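You operate a simulated robot arm through the tools that you are given. There is no shell and no other tool. Be economical: measure what you need, move in short steps, check, and stop when the job is done.

Carry out the task below with a simulated robot arm. There is one attempt and no reset: what you move stays moved.

TASK
Put the white lint roller and the red cloth weight in the laundry basket.
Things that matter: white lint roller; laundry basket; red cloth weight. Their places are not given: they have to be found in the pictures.

The check looks at the end state, three seconds after you hand in, the way a careful person would. Anything else that was tipped, shoved, dropped, spilled or broken makes it a failure.

THE ROBOT
A 7-joint arm with a two-finger parallel gripper, fixed in place. Base frame: the origin is at the foot of the arm, x ahead of it, y to its left, z up; the work surface is at about z = 80. Readings come in cm, rad, newtons and seconds.
With the tool pointing down near the work surface it reaches from about 30 to 70 cm from the base axis. Its first joint turns from -1.152 to 1.152 rad. Payload 1.57 kg.
The TCP is the grasp point between the finger pads, 3 cm short of the fingertips. In the tool frame z runs along the fingers and y along their closing line. Largest opening 11 cm; finger width 2.4, thickness 1.2; the body of the gripper, 4.8 by 11.2 cm, starts 7.8 cm behind the TCP.
Orientation is that of the tool frame in the base frame, as a unit quaternion [w, x, y, z]. With the fingers straight down and closing along the base's y, the tool's x points along the base's -x, its y along +y and its z along -z.

THE INTERFACE
- The arm moves only by the tool step_arm. Its argument "motion" is a list of rows, each a list of 7 numbers: the shift along the tool's x, y, z in units of 400 mm (1.0 is 400 mm), then the turn, a rotation vector about the tool's x, y, z in units of 60 degrees (1.0 is 60 degrees), then the opening, from 0 (shut) to 1 (fully open). In form: [[tx, ty, tz, ax, ay, az, grip], ...]. A call has 1 to 12 rows; each row is the pose to reach, as a shift and turn from the pose commanded when the call began, along the tool's axes at that moment. A call with a number of a shift or a turn outside -1 to 1 is refused whole. Each row takes 0.2 s and may step no farther than 5 cm and 0.15 rad from the row before; otherwise, or with a gripper value out of range, the whole call is refused. Where a pose cannot be reached the arm comes as near as it can. A force on the tool above 40 N (or 10 N above the force at the start of the call, whichever is more), or a blocked arm, ends the call early, and 0.2 s more pass. The fingers move at their own pace (about 10.8 cm/s each) and stop on an object; they squeeze with about 25 N. The grip force told is the motor's: it shows also when the fingers shut on nothing. Time passes only in rows, and 0.2 s behind the last, so rows that repeat a pose let the fingers close. The reply holds the time, the measured pose of the TCP, the force on the tool along the base axes, the opening and the grip force, in the units named above and with some noise.
- Cameras (640 x 400 px; columns grow to the right, rows downward): "scene" is fixed at [16.09, -39.17, 139.49]; the picture's right is [0.80, -0.60, 0.00], its down [-0.39, -0.52, -0.76] and it looks along [0.46, 0.60, -0.65] (base axes); focal length 314 px, centre (320, 200). "wrist" rides on the gripper at [-3.6, 0, -8] in the tool frame; the picture's right is [0.00, -1.00, 0.00], its down [0.97, 0.00, -0.24] and it looks along [0.24, 0.00, 0.97] (tool axes); focal length 218 px, centre (320, 200).
- get_image(camera): a new picture of that camera. It takes no simulated time.
- probe_pixels(camera, pixels): for up to 12 pixels [column, row] of the newest picture of that camera ("zoom" is the newest enlarged one), the place [x, y, z] in the base frame of the surface seen there, good to about 0.2 cm. It takes no simulated time.
- inspect(camera, box): a new picture of the part [left, top, right, bottom] of that camera's present view, enlarged. It takes no simulated time.
- sign_off(): hands the job in; it is judged then, once.

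Go step by step. Measure first, check grasps and placings, and put right what went wrong. The budget is 60 turns and 20 pictures, counting those below and the enlarged ones. Unless the task says otherwise, let go and move clear before handing in, and close with one line.

The tools are called after "Call:" by a JSON object that holds its "op" and its "data". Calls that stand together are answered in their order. step_arm: Moves the arm, as the interface text tells. Its arguments: {"type":"object","properties":{"motion":{"type":"array","items":{"type":"array","items":{"type":"number"}}}},"required":["motion"]} The other tools are called the same way: get_image (camera) takes a picture; probe_pixels (camera, pixels) gives the place of the surface under pixels of a picture; inspect (camera, box) takes an enlarged picture of a part of a camera's view; sign_off () hands the job in.

At the start:

```text
t: 0.0
tool_pos: [40.02, 2.46, 115.45]
tool_rot: [0.0, 0.0, 1.0, 0.001]
wrist_force: [-0.4, 0.6, 0.0]
opening: 10.99
grasp_force: 0.1
```

scene: 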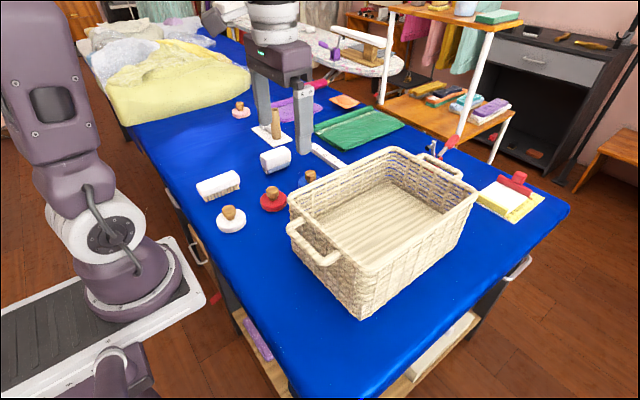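
wrist: 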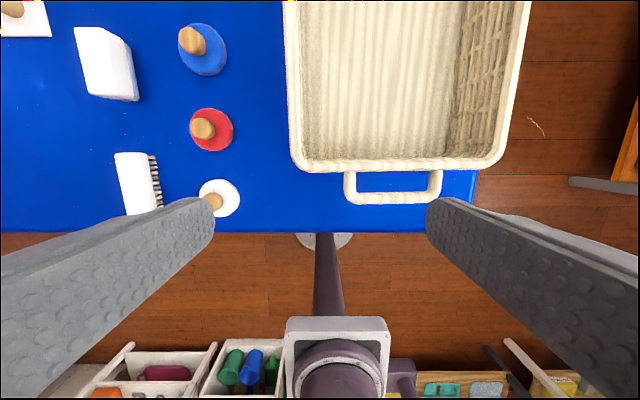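

The scene shows a white bristled item near (218,185), another white item at (275,160), and a red knobbed weight at (273,199). I'll enlarge that area to tell them apart.

Call:
{"op": "inspect", "data": {"camera": "scene", "box": [180, 80, 360, 240]}}

Call:
{"op": "inspect", "data": {"camera": "wrist", "box": [0, 0, 300, 230]}}

```text
2.50 times, centred on (270, 160) of scene
```

zoom: 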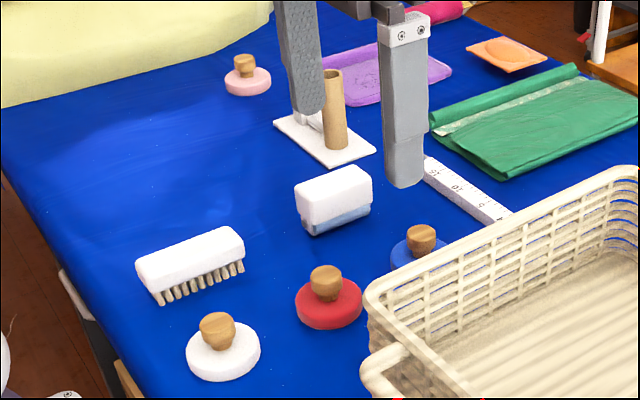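

```text
1.74 times, centred on (150, 115) of wrist
```

zoom: 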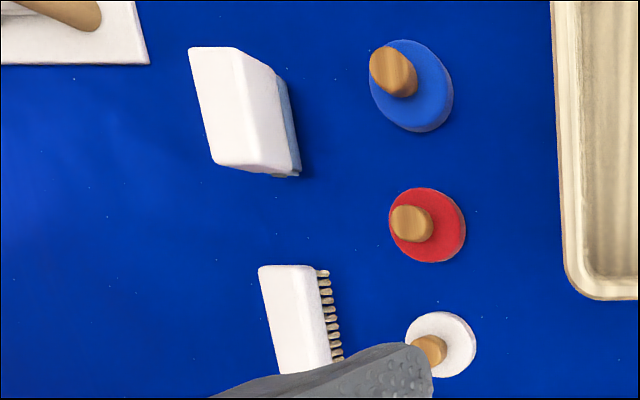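

The item at zoom (335,200) has a white body and a smooth grey-blue underside, and the one at (190,260) is a bristle brush. Before deciding which is the lint roller, I'll move left for a clearer view.

Call:
{"op": "step_arm", "data": {"motion": [[0, 0.12, 0, 0, 0, 0, 1], [0, 0.24, 0, 0, 0, 0, 1], [0, 0.36, 0, 0, 0, 0, 1], [0, 0.48, 0, 0, 0, 0, 1], [0, 0.55, 0, 0, 0, 0, 1]]}}

Call:
{"op": "get_image", "data": {"camera": "wrist"}}

Call:
{"op": "get_image", "data": {"camera": "scene"}}

```text
t: 1.2
tool_pos: [40.06, 24.51, 115.28]
tool_rot: [0.0, 0.001, 1.0, 0.0]
wrist_force: [0.4, -0.1, 0.4]
opening: 11.0
grasp_force: 0.1
```

```text
15 pictures are left
```

wrist: 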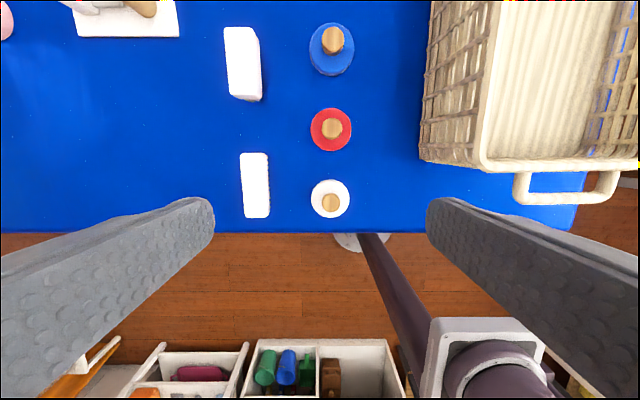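

```text
14 pictures are left
```

scene: 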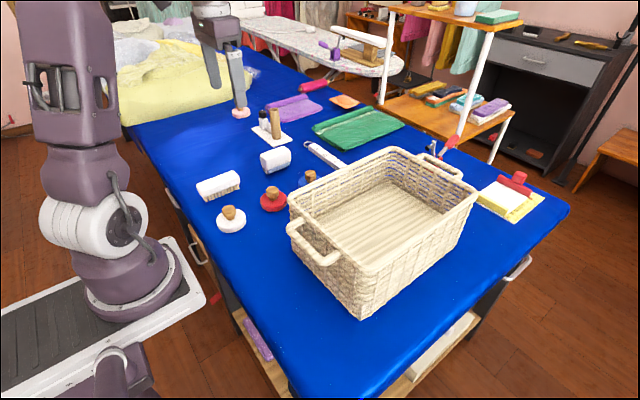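

The arm has cleared the view. The stand at (268,130) holds more items, so I'll enlarge that region and the white block.

Call:
{"op": "inspect", "data": {"camera": "scene", "box": [230, 95, 350, 175]}}

```text
5.00 times, centred on (290, 135) of scene
```

zoom: 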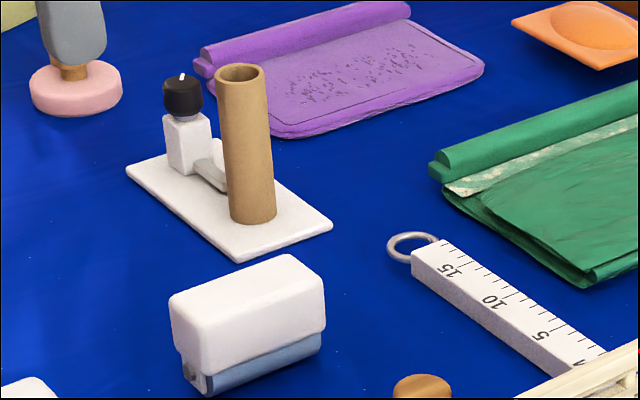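

The white body sits over a grey-blue cylinder with an axle at (190,375), so this is the lint roller. Next I'll measure it, the red weight and the basket.

Call:
{"op": "probe_pixels", "data": {"camera": "zoom", "pixels": [[180, 300], [285, 262], [318, 280], [210, 315], [245, 288], [195, 340], [320, 310], [205, 388], [318, 350], [260, 370], [240, 330]]}}

Call:
{"op": "probe_pixels", "data": {"camera": "scene", "pixels": [[272, 190], [272, 195], [262, 204], [284, 204], [273, 210], [291, 203], [390, 150], [470, 190], [362, 265], [370, 210], [330, 215], [410, 190]]}}

Call:
{"op": "probe_pixels", "data": {"camera": "wrist", "pixels": [[228, 30], [250, 30], [232, 92], [246, 95], [258, 45], [333, 128], [316, 130], [347, 130], [331, 112], [331, 147], [333, 45], [432, 100]]}}

```text
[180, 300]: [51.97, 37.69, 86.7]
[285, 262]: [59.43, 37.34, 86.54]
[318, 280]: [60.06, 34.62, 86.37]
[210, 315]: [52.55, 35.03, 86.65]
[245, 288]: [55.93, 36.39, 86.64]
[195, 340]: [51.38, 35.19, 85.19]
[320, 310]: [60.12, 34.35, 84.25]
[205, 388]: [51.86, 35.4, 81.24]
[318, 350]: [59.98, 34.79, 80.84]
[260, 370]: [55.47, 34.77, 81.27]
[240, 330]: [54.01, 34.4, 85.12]
```

```text
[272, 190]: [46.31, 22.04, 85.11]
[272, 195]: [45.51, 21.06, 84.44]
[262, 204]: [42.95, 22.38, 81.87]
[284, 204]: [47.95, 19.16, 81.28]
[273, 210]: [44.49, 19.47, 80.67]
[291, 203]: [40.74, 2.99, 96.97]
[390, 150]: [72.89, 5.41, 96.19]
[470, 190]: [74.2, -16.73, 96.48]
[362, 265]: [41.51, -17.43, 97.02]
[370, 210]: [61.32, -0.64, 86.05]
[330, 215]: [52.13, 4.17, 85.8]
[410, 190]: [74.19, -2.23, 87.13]
```

```text
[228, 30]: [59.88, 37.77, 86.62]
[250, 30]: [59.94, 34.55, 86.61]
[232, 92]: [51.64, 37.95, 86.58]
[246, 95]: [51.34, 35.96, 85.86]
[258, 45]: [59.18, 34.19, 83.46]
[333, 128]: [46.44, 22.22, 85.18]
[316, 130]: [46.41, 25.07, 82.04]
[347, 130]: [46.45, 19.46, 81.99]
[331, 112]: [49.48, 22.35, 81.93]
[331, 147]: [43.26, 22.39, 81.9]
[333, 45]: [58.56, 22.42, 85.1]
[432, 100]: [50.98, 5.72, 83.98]
```

The lint roller is centred near (55.8, 36.0) with its top at 86.6, about 9 cm long in x and 3.7 cm wide in y. The red weight is at (46.4, 22.3), knob top at 85.1. The basket rim runs x 41–74, y −17 to 5, at z 97. I'll go above the roller first.

Call:
{"op": "step_arm", "data": {"motion": [[-0.079, 0.0578, 0.06, 0, 0, 0, 0.8], [-0.158, 0.1156, 0.12, 0, 0, 0, 0.8], [-0.237, 0.1734, 0.18, 0, 0, 0, 0.8], [-0.316, 0.2312, 0.24, 0, 0, 0, 0.8], [-0.395, 0.289, 0.3, 0, 0, 0, 0.8], [-0.395, 0.289, 0.4, 0, 0, 0, 0.8], [-0.395, 0.289, 0.5, 0, 0, 0, 0.8], [-0.395, 0.289, 0.5, 0, 0, 0, 0.8]]}}

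Call:
{"op": "get_image", "data": {"camera": "wrist"}}

Call:
{"op": "probe_pixels", "data": {"camera": "scene", "pixels": [[350, 225], [370, 230], [390, 225], [400, 205], [385, 200], [420, 205], [375, 245], [360, 205], [263, 205], [376, 160], [340, 200], [440, 215]]}}

```text
t: 3.0
tool_pos: [55.43, 35.87, 95.25]
tool_rot: [0.0, 0.0, 1.0, 0.0]
wrist_force: [-0.7, -0.6, -0.3]
opening: 8.79
grasp_force: 0.1
out of reach, approached as far as the arm can: row 5
```

```text
12 pictures are left
```

wrist: 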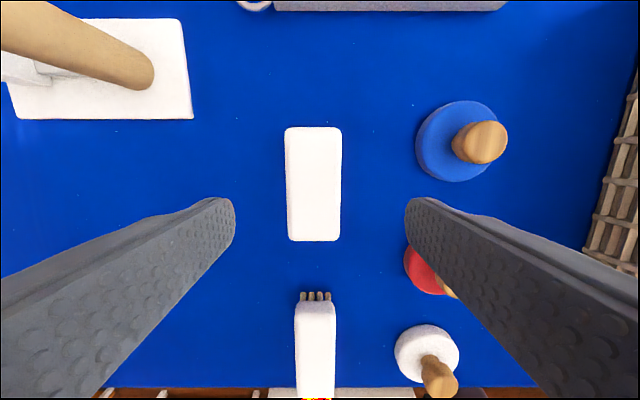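

```text
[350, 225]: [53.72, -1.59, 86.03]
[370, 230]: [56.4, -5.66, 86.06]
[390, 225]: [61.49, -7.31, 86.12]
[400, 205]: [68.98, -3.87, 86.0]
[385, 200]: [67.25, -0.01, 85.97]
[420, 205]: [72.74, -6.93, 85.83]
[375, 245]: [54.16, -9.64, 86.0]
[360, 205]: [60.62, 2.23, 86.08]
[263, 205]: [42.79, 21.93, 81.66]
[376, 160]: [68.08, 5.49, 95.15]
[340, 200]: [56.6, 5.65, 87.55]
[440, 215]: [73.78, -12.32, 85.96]
```

The roller is centred between the fingers at (313,183), and the basket floor is at z≈86. I'll descend to z≈84 and close.

Call:
{"op": "step_arm", "data": {"motion": [[0, 0, 0.1, 0, 0, 0, 0.8], [0, 0, 0.2, 0, 0, 0, 0.8], [0, 0, 0.285, 0, 0, 0, 0.8], [0, 0, 0.285, 0, 0, 0, 0.8], [0, 0, 0.285, 0, 0, 0, 0], [0, 0, 0.285, 0, 0, 0, 0], [0, 0, 0.285, 0, 0, 0, 0], [0, 0, 0.285, 0, 0, 0, 0]]}}

```text
t: 4.8
tool_pos: [55.8, 36.0, 83.75]
tool_rot: [0.0, 0.0, 1.0, -0.001]
wrist_force: [1.1, 0.1, 1.2]
opening: 4.36
grasp_force: 25.2
```

Gripped at 4.36 cm with 25 N. I'll lift, then move right while rising, staying within reach.

Call:
{"op": "step_arm", "data": {"motion": [[0, 0, -0.08, 0, 0, 0, 0], [0, 0, -0.19, 0, 0, 0, 0], [0, 0, -0.3, 0, 0, 0, 0], [0, -0.08, -0.37, 0, 0, 0, 0], [0, -0.16, -0.44, 0, 0, 0, 0], [0, -0.24, -0.51, 0, 0, 0, 0], [0, -0.32, -0.58, 0, 0, 0, 0], [0, -0.4, -0.6, 0, 0, 0, 0], [0, -0.4, -0.6, 0, 0, 0, 0]]}}

```text
t: 6.8
tool_pos: [55.76, 20.17, 108.13]
tool_rot: [0.0, 0.0, 1.0, 0.0]
wrist_force: [0.1, -0.3, -1.4]
opening: 4.34
grasp_force: 25.0
```

Still held, at z 108. Now over the basket at (62, −6).

Call:
{"op": "step_arm", "data": {"motion": [[-0.022, -0.094, 0, 0, 0, 0, 0], [-0.044, -0.187, 0, 0, 0, 0, 0], [-0.066, -0.28, 0, 0, 0, 0, 0], [-0.089, -0.373, 0, 0, 0, 0, 0], [-0.111, -0.467, 0, 0, 0, 0, 0], [-0.133, -0.56, 0, 0, 0, 0, 0], [-0.155, -0.653, 0, 0, 0, 0, 0], [-0.155, -0.653, 0, 0, 0, 0, 0]]}}

Call:
{"op": "get_image", "data": {"camera": "wrist"}}

```text
t: 8.6
tool_pos: [61.89, -6.37, 108.2]
tool_rot: [0.0, 0.0, 1.0, 0.0]
wrist_force: [0.2, -0.4, -1.2]
opening: 4.36
grasp_force: 24.8
```

```text
11 pictures are left
```

wrist: 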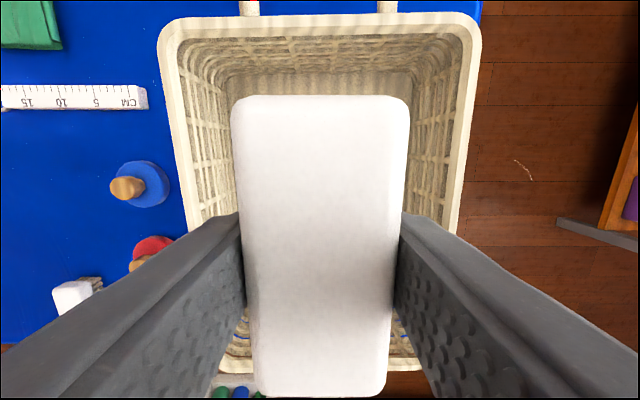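

The roller hangs centred over the basket. I'll lower it to TCP z≈90.2 and release if nothing blocks it.

Call:
{"op": "step_arm", "data": {"motion": [[0, 0, 0.1, 0, 0, 0, 0], [0, 0, 0.2, 0, 0, 0, 0], [0, 0, 0.3, 0, 0, 0, 0], [0, 0, 0.38, 0, 0, 0, 0], [0, 0, 0.42, 0, 0, 0, 0], [0, 0, 0.438, 0, 0, 0, 0], [0, 0, 0.438, 0, 0, 0, 0]]}}

```text
t: 10.2
tool_pos: [61.85, -6.04, 90.51]
tool_rot: [-0.001, 0.0, 1.0, 0.0]
wrist_force: [0.9, -0.5, -1.4]
opening: 4.36
grasp_force: 24.8
```

There's no contact yet, so I'll go 0.4 cm lower, release, and go back up.

Call:
{"op": "step_arm", "data": {"motion": [[0, 0, 0.01, 0, 0, 0, 0], [0, 0, 0.01, 0, 0, 0, 0.65], [0, 0, 0.01, 0, 0, 0, 0.65], [0, 0, 0.01, 0, 0, 0, 0.65], [0, 0, -0.05, 0, 0, 0, 0.65], [0, 0, -0.14, 0, 0, 0, 0.65], [0, 0, -0.24, 0, 0, 0, 0.65], [0, 0, -0.34, 0, 0, 0, 0.65], [0, 0, -0.438, 0, 0, 0, 0.65], [0, 0, -0.438, 0, 0, 0, 0.65]]}}

Call:
{"op": "get_image", "data": {"camera": "wrist"}}

```text
t: 12.4
tool_pos: [62.2, -6.03, 107.84]
tool_rot: [0.0, 0.0, 1.0, 0.0]
wrist_force: [-0.1, -0.7, -0.3]
opening: 7.16
grasp_force: 0.0
```

```text
10 pictures are left
```

wrist: 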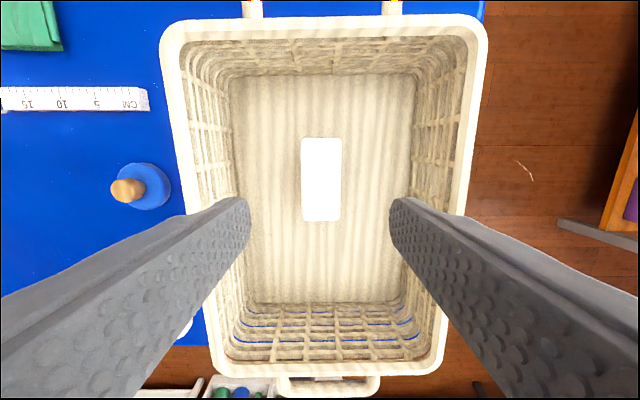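

The roller is lying flat on the basket floor at (320,180). Next I'll move above the red weight's knob.

Call:
{"op": "step_arm", "data": {"motion": [[0.0557, 0.1014, 0, 0, 0, 0, 0.6], [0.1114, 0.2029, 0, 0, 0, 0, 0.6], [0.167, 0.304, 0, 0, 0, 0, 0.6], [0.223, 0.4057, 0, 0, 0, 0, 0.6], [0.2786, 0.507, 0, 0, 0, 0, 0.6], [0.334, 0.6086, 0, 0, 0, 0, 0.6], [0.39, 0.71, 0, 0, 0, 0, 0.6], [0.39, 0.71, 0.1, 0, 0, 0, 0.6], [0.39, 0.71, 0.2, 0, 0, 0, 0.6], [0.39, 0.71, 0.3, 0, 0, 0, 0.6], [0.39, 0.71, 0.3, 0, 0, 0, 0.6]]}}

Call:
{"op": "get_image", "data": {"camera": "wrist"}}

```text
t: 14.8
tool_pos: [46.58, 22.47, 95.93]
tool_rot: [0.0, 0.0, 1.0, 0.0]
wrist_force: [0.5, 0.6, -0.2]
opening: 6.61
grasp_force: 0.1
```

```text
9 pictures are left
```

wrist: 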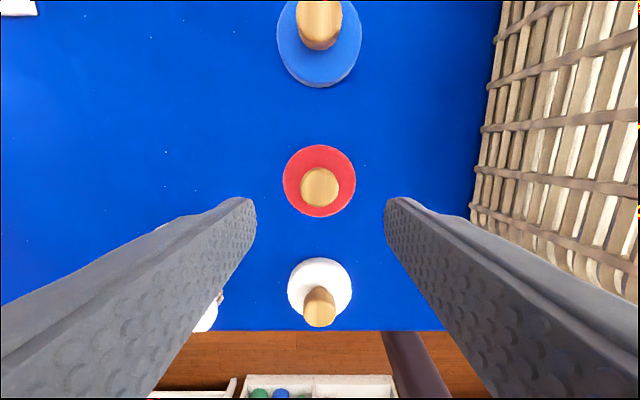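

The knob at (320,187) is centred between the fingers. I'll descend to z≈85.3, keeping the tips just above the disc at z 82, and grip the knob.

Call:
{"op": "step_arm", "data": {"motion": [[0, 0, 0.1, 0, 0, 0, 0.6], [0, 0, 0.2, 0, 0, 0, 0.6], [0, 0, 0.261, 0, 0, 0, 0.6], [0, 0, 0.261, 0, 0, 0, 0.6], [0, 0, 0.261, 0, 0, 0, 0], [0, 0, 0.261, 0, 0, 0, 0], [0, 0, 0.261, 0, 0, 0, 0], [0, 0, 0.261, 0, 0, 0, 0]]}}

```text
t: 16.6
tool_pos: [46.49, 22.44, 85.48]
tool_rot: [0.001, 0.001, 1.0, 0.0]
wrist_force: [0.6, 0.5, -0.6]
opening: 3.39
grasp_force: 24.6
```

The knob is gripped at 3.39 cm. I'll lift it gently and check the hold.

Call:
{"op": "step_arm", "data": {"motion": [[0, 0, -0.04, 0, 0, 0, 0], [0, 0, -0.1, 0, 0, 0, 0], [0, 0, -0.2, 0, 0, 0, 0], [0, 0, -0.3, 0, 0, 0, 0], [0, 0, -0.4, 0, 0, 0, 0], [0, 0, -0.5, 0, 0, 0, 0], [0, 0, -0.58, 0, 0, 0, 0], [0, 0, -0.58, 0, 0, 0, 0]]}}

Call:
{"op": "get_image", "data": {"camera": "scene"}}

```text
t: 18.4
tool_pos: [46.51, 22.53, 108.85]
tool_rot: [0.0, 0.0, 1.0, 0.0]
wrist_force: [-0.1, -0.1, -4.8]
opening: 3.43
grasp_force: 25.2
```

```text
8 pictures are left
```

scene: 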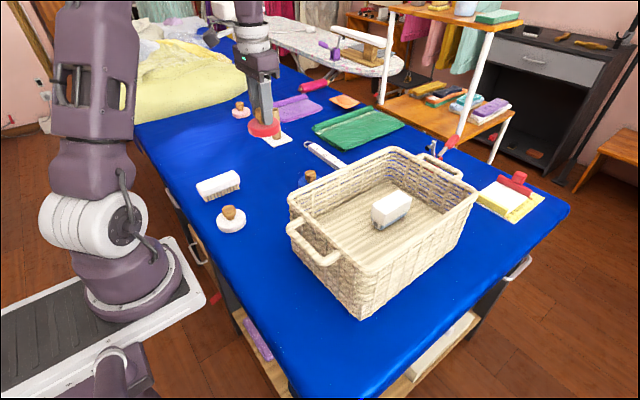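

The weight is held (about 4.8 N) and the roller is in the basket. I'll carry it to (50.5, −6.5) and lower most of the way.

Call:
{"op": "step_arm", "data": {"motion": [[-0.0143, -0.103, 0, 0, 0, 0, 0], [-0.0286, -0.206, 0, 0, 0, 0, 0], [-0.043, -0.309, 0, 0, 0, 0, 0], [-0.057, -0.411, 0, 0, 0, 0, 0], [-0.0714, -0.514, 0, 0, 0, 0, 0], [-0.0857, -0.617, 0, 0, 0, 0, 0], [-0.1, -0.72, 0, 0, 0, 0, 0], [-0.1, -0.72, 0.1, 0, 0, 0, 0], [-0.1, -0.72, 0.2, 0, 0, 0, 0], [-0.1, -0.72, 0.3, 0, 0, 0, 0], [-0.1, -0.72, 0.38, 0, 0, 0, 0], [-0.1, -0.72, 0.415, 0, 0, 0, 0]]}}

Call:
{"op": "get_image", "data": {"camera": "wrist"}}

```text
t: 21.0
tool_pos: [50.45, -6.46, 92.2]
tool_rot: [-0.001, 0.001, 1.0, 0.0]
wrist_force: [-0.5, 0.2, -4.9]
opening: 3.4
grasp_force: 25.0
```

```text
7 pictures are left
```

wrist: 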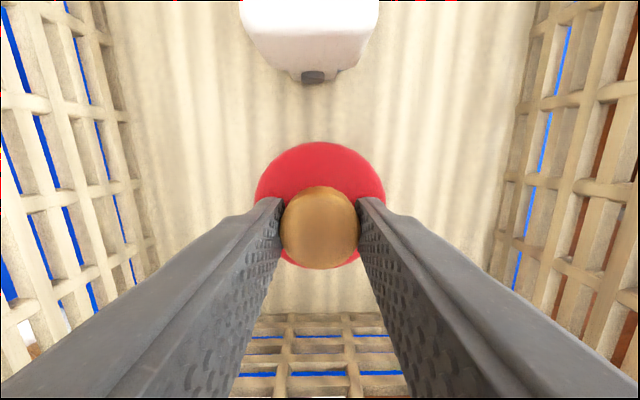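

The weight is inside the basket and clear of the roller. I'll lower the last 0.6 cm, release and rise.

Call:
{"op": "step_arm", "data": {"motion": [[0, 0, 0.008, 0, 0, 0, 0], [0, 0, 0.014, 0, 0, 0, 0], [0, 0, 0.014, 0, 0, 0, 0.55], [0, 0, 0.014, 0, 0, 0, 0.55], [0, 0, 0.014, 0, 0, 0, 0.55], [0, 0, -0.05, 0, 0, 0, 0.55], [0, 0, -0.15, 0, 0, 0, 0.55], [0, 0, -0.25, 0, 0, 0, 0.55], [0, 0, -0.35, 0, 0, 0, 0.55], [0, 0, -0.45, 0, 0, 0, 0.55], [0, 0, -0.5, 0, 0, 0, 0.55]]}}

Call:
{"op": "get_image", "data": {"camera": "wrist"}}

Call:
{"op": "get_image", "data": {"camera": "scene"}}

```text
t: 23.4
tool_pos: [50.46, -6.5, 112.19]
tool_rot: [0.0, 0.0, 1.0, -0.001]
wrist_force: [0.1, 0.2, -0.6]
opening: 6.06
grasp_force: 0.0
```

```text
6 pictures are left
```

wrist: 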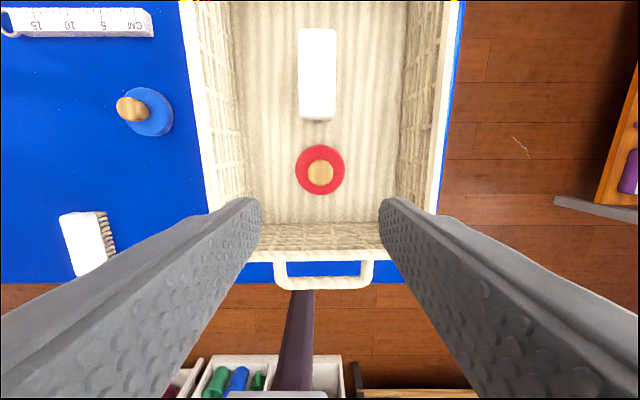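

```text
5 pictures are left
```

scene: 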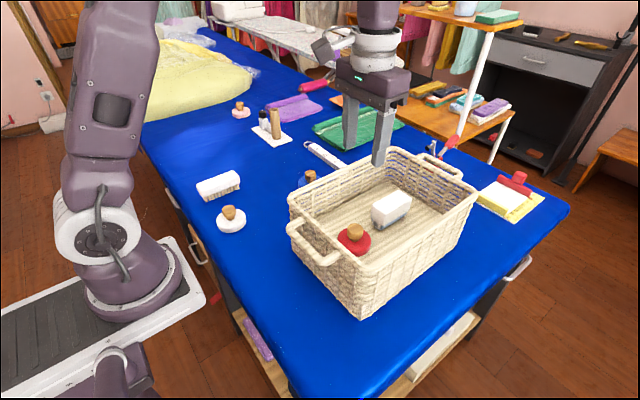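

Both items rest upright in the basket (scene (390,208) and (353,240)), the gripper is clear at z 112, and nothing else appears to have moved. I'm handing in.

Call:
{"op": "sign_off", "data": {}}

```text
The job is handed in.
```

The white lint roller and the red cloth weight are both in the laundry basket; the final pictures show nothing else disturbed.
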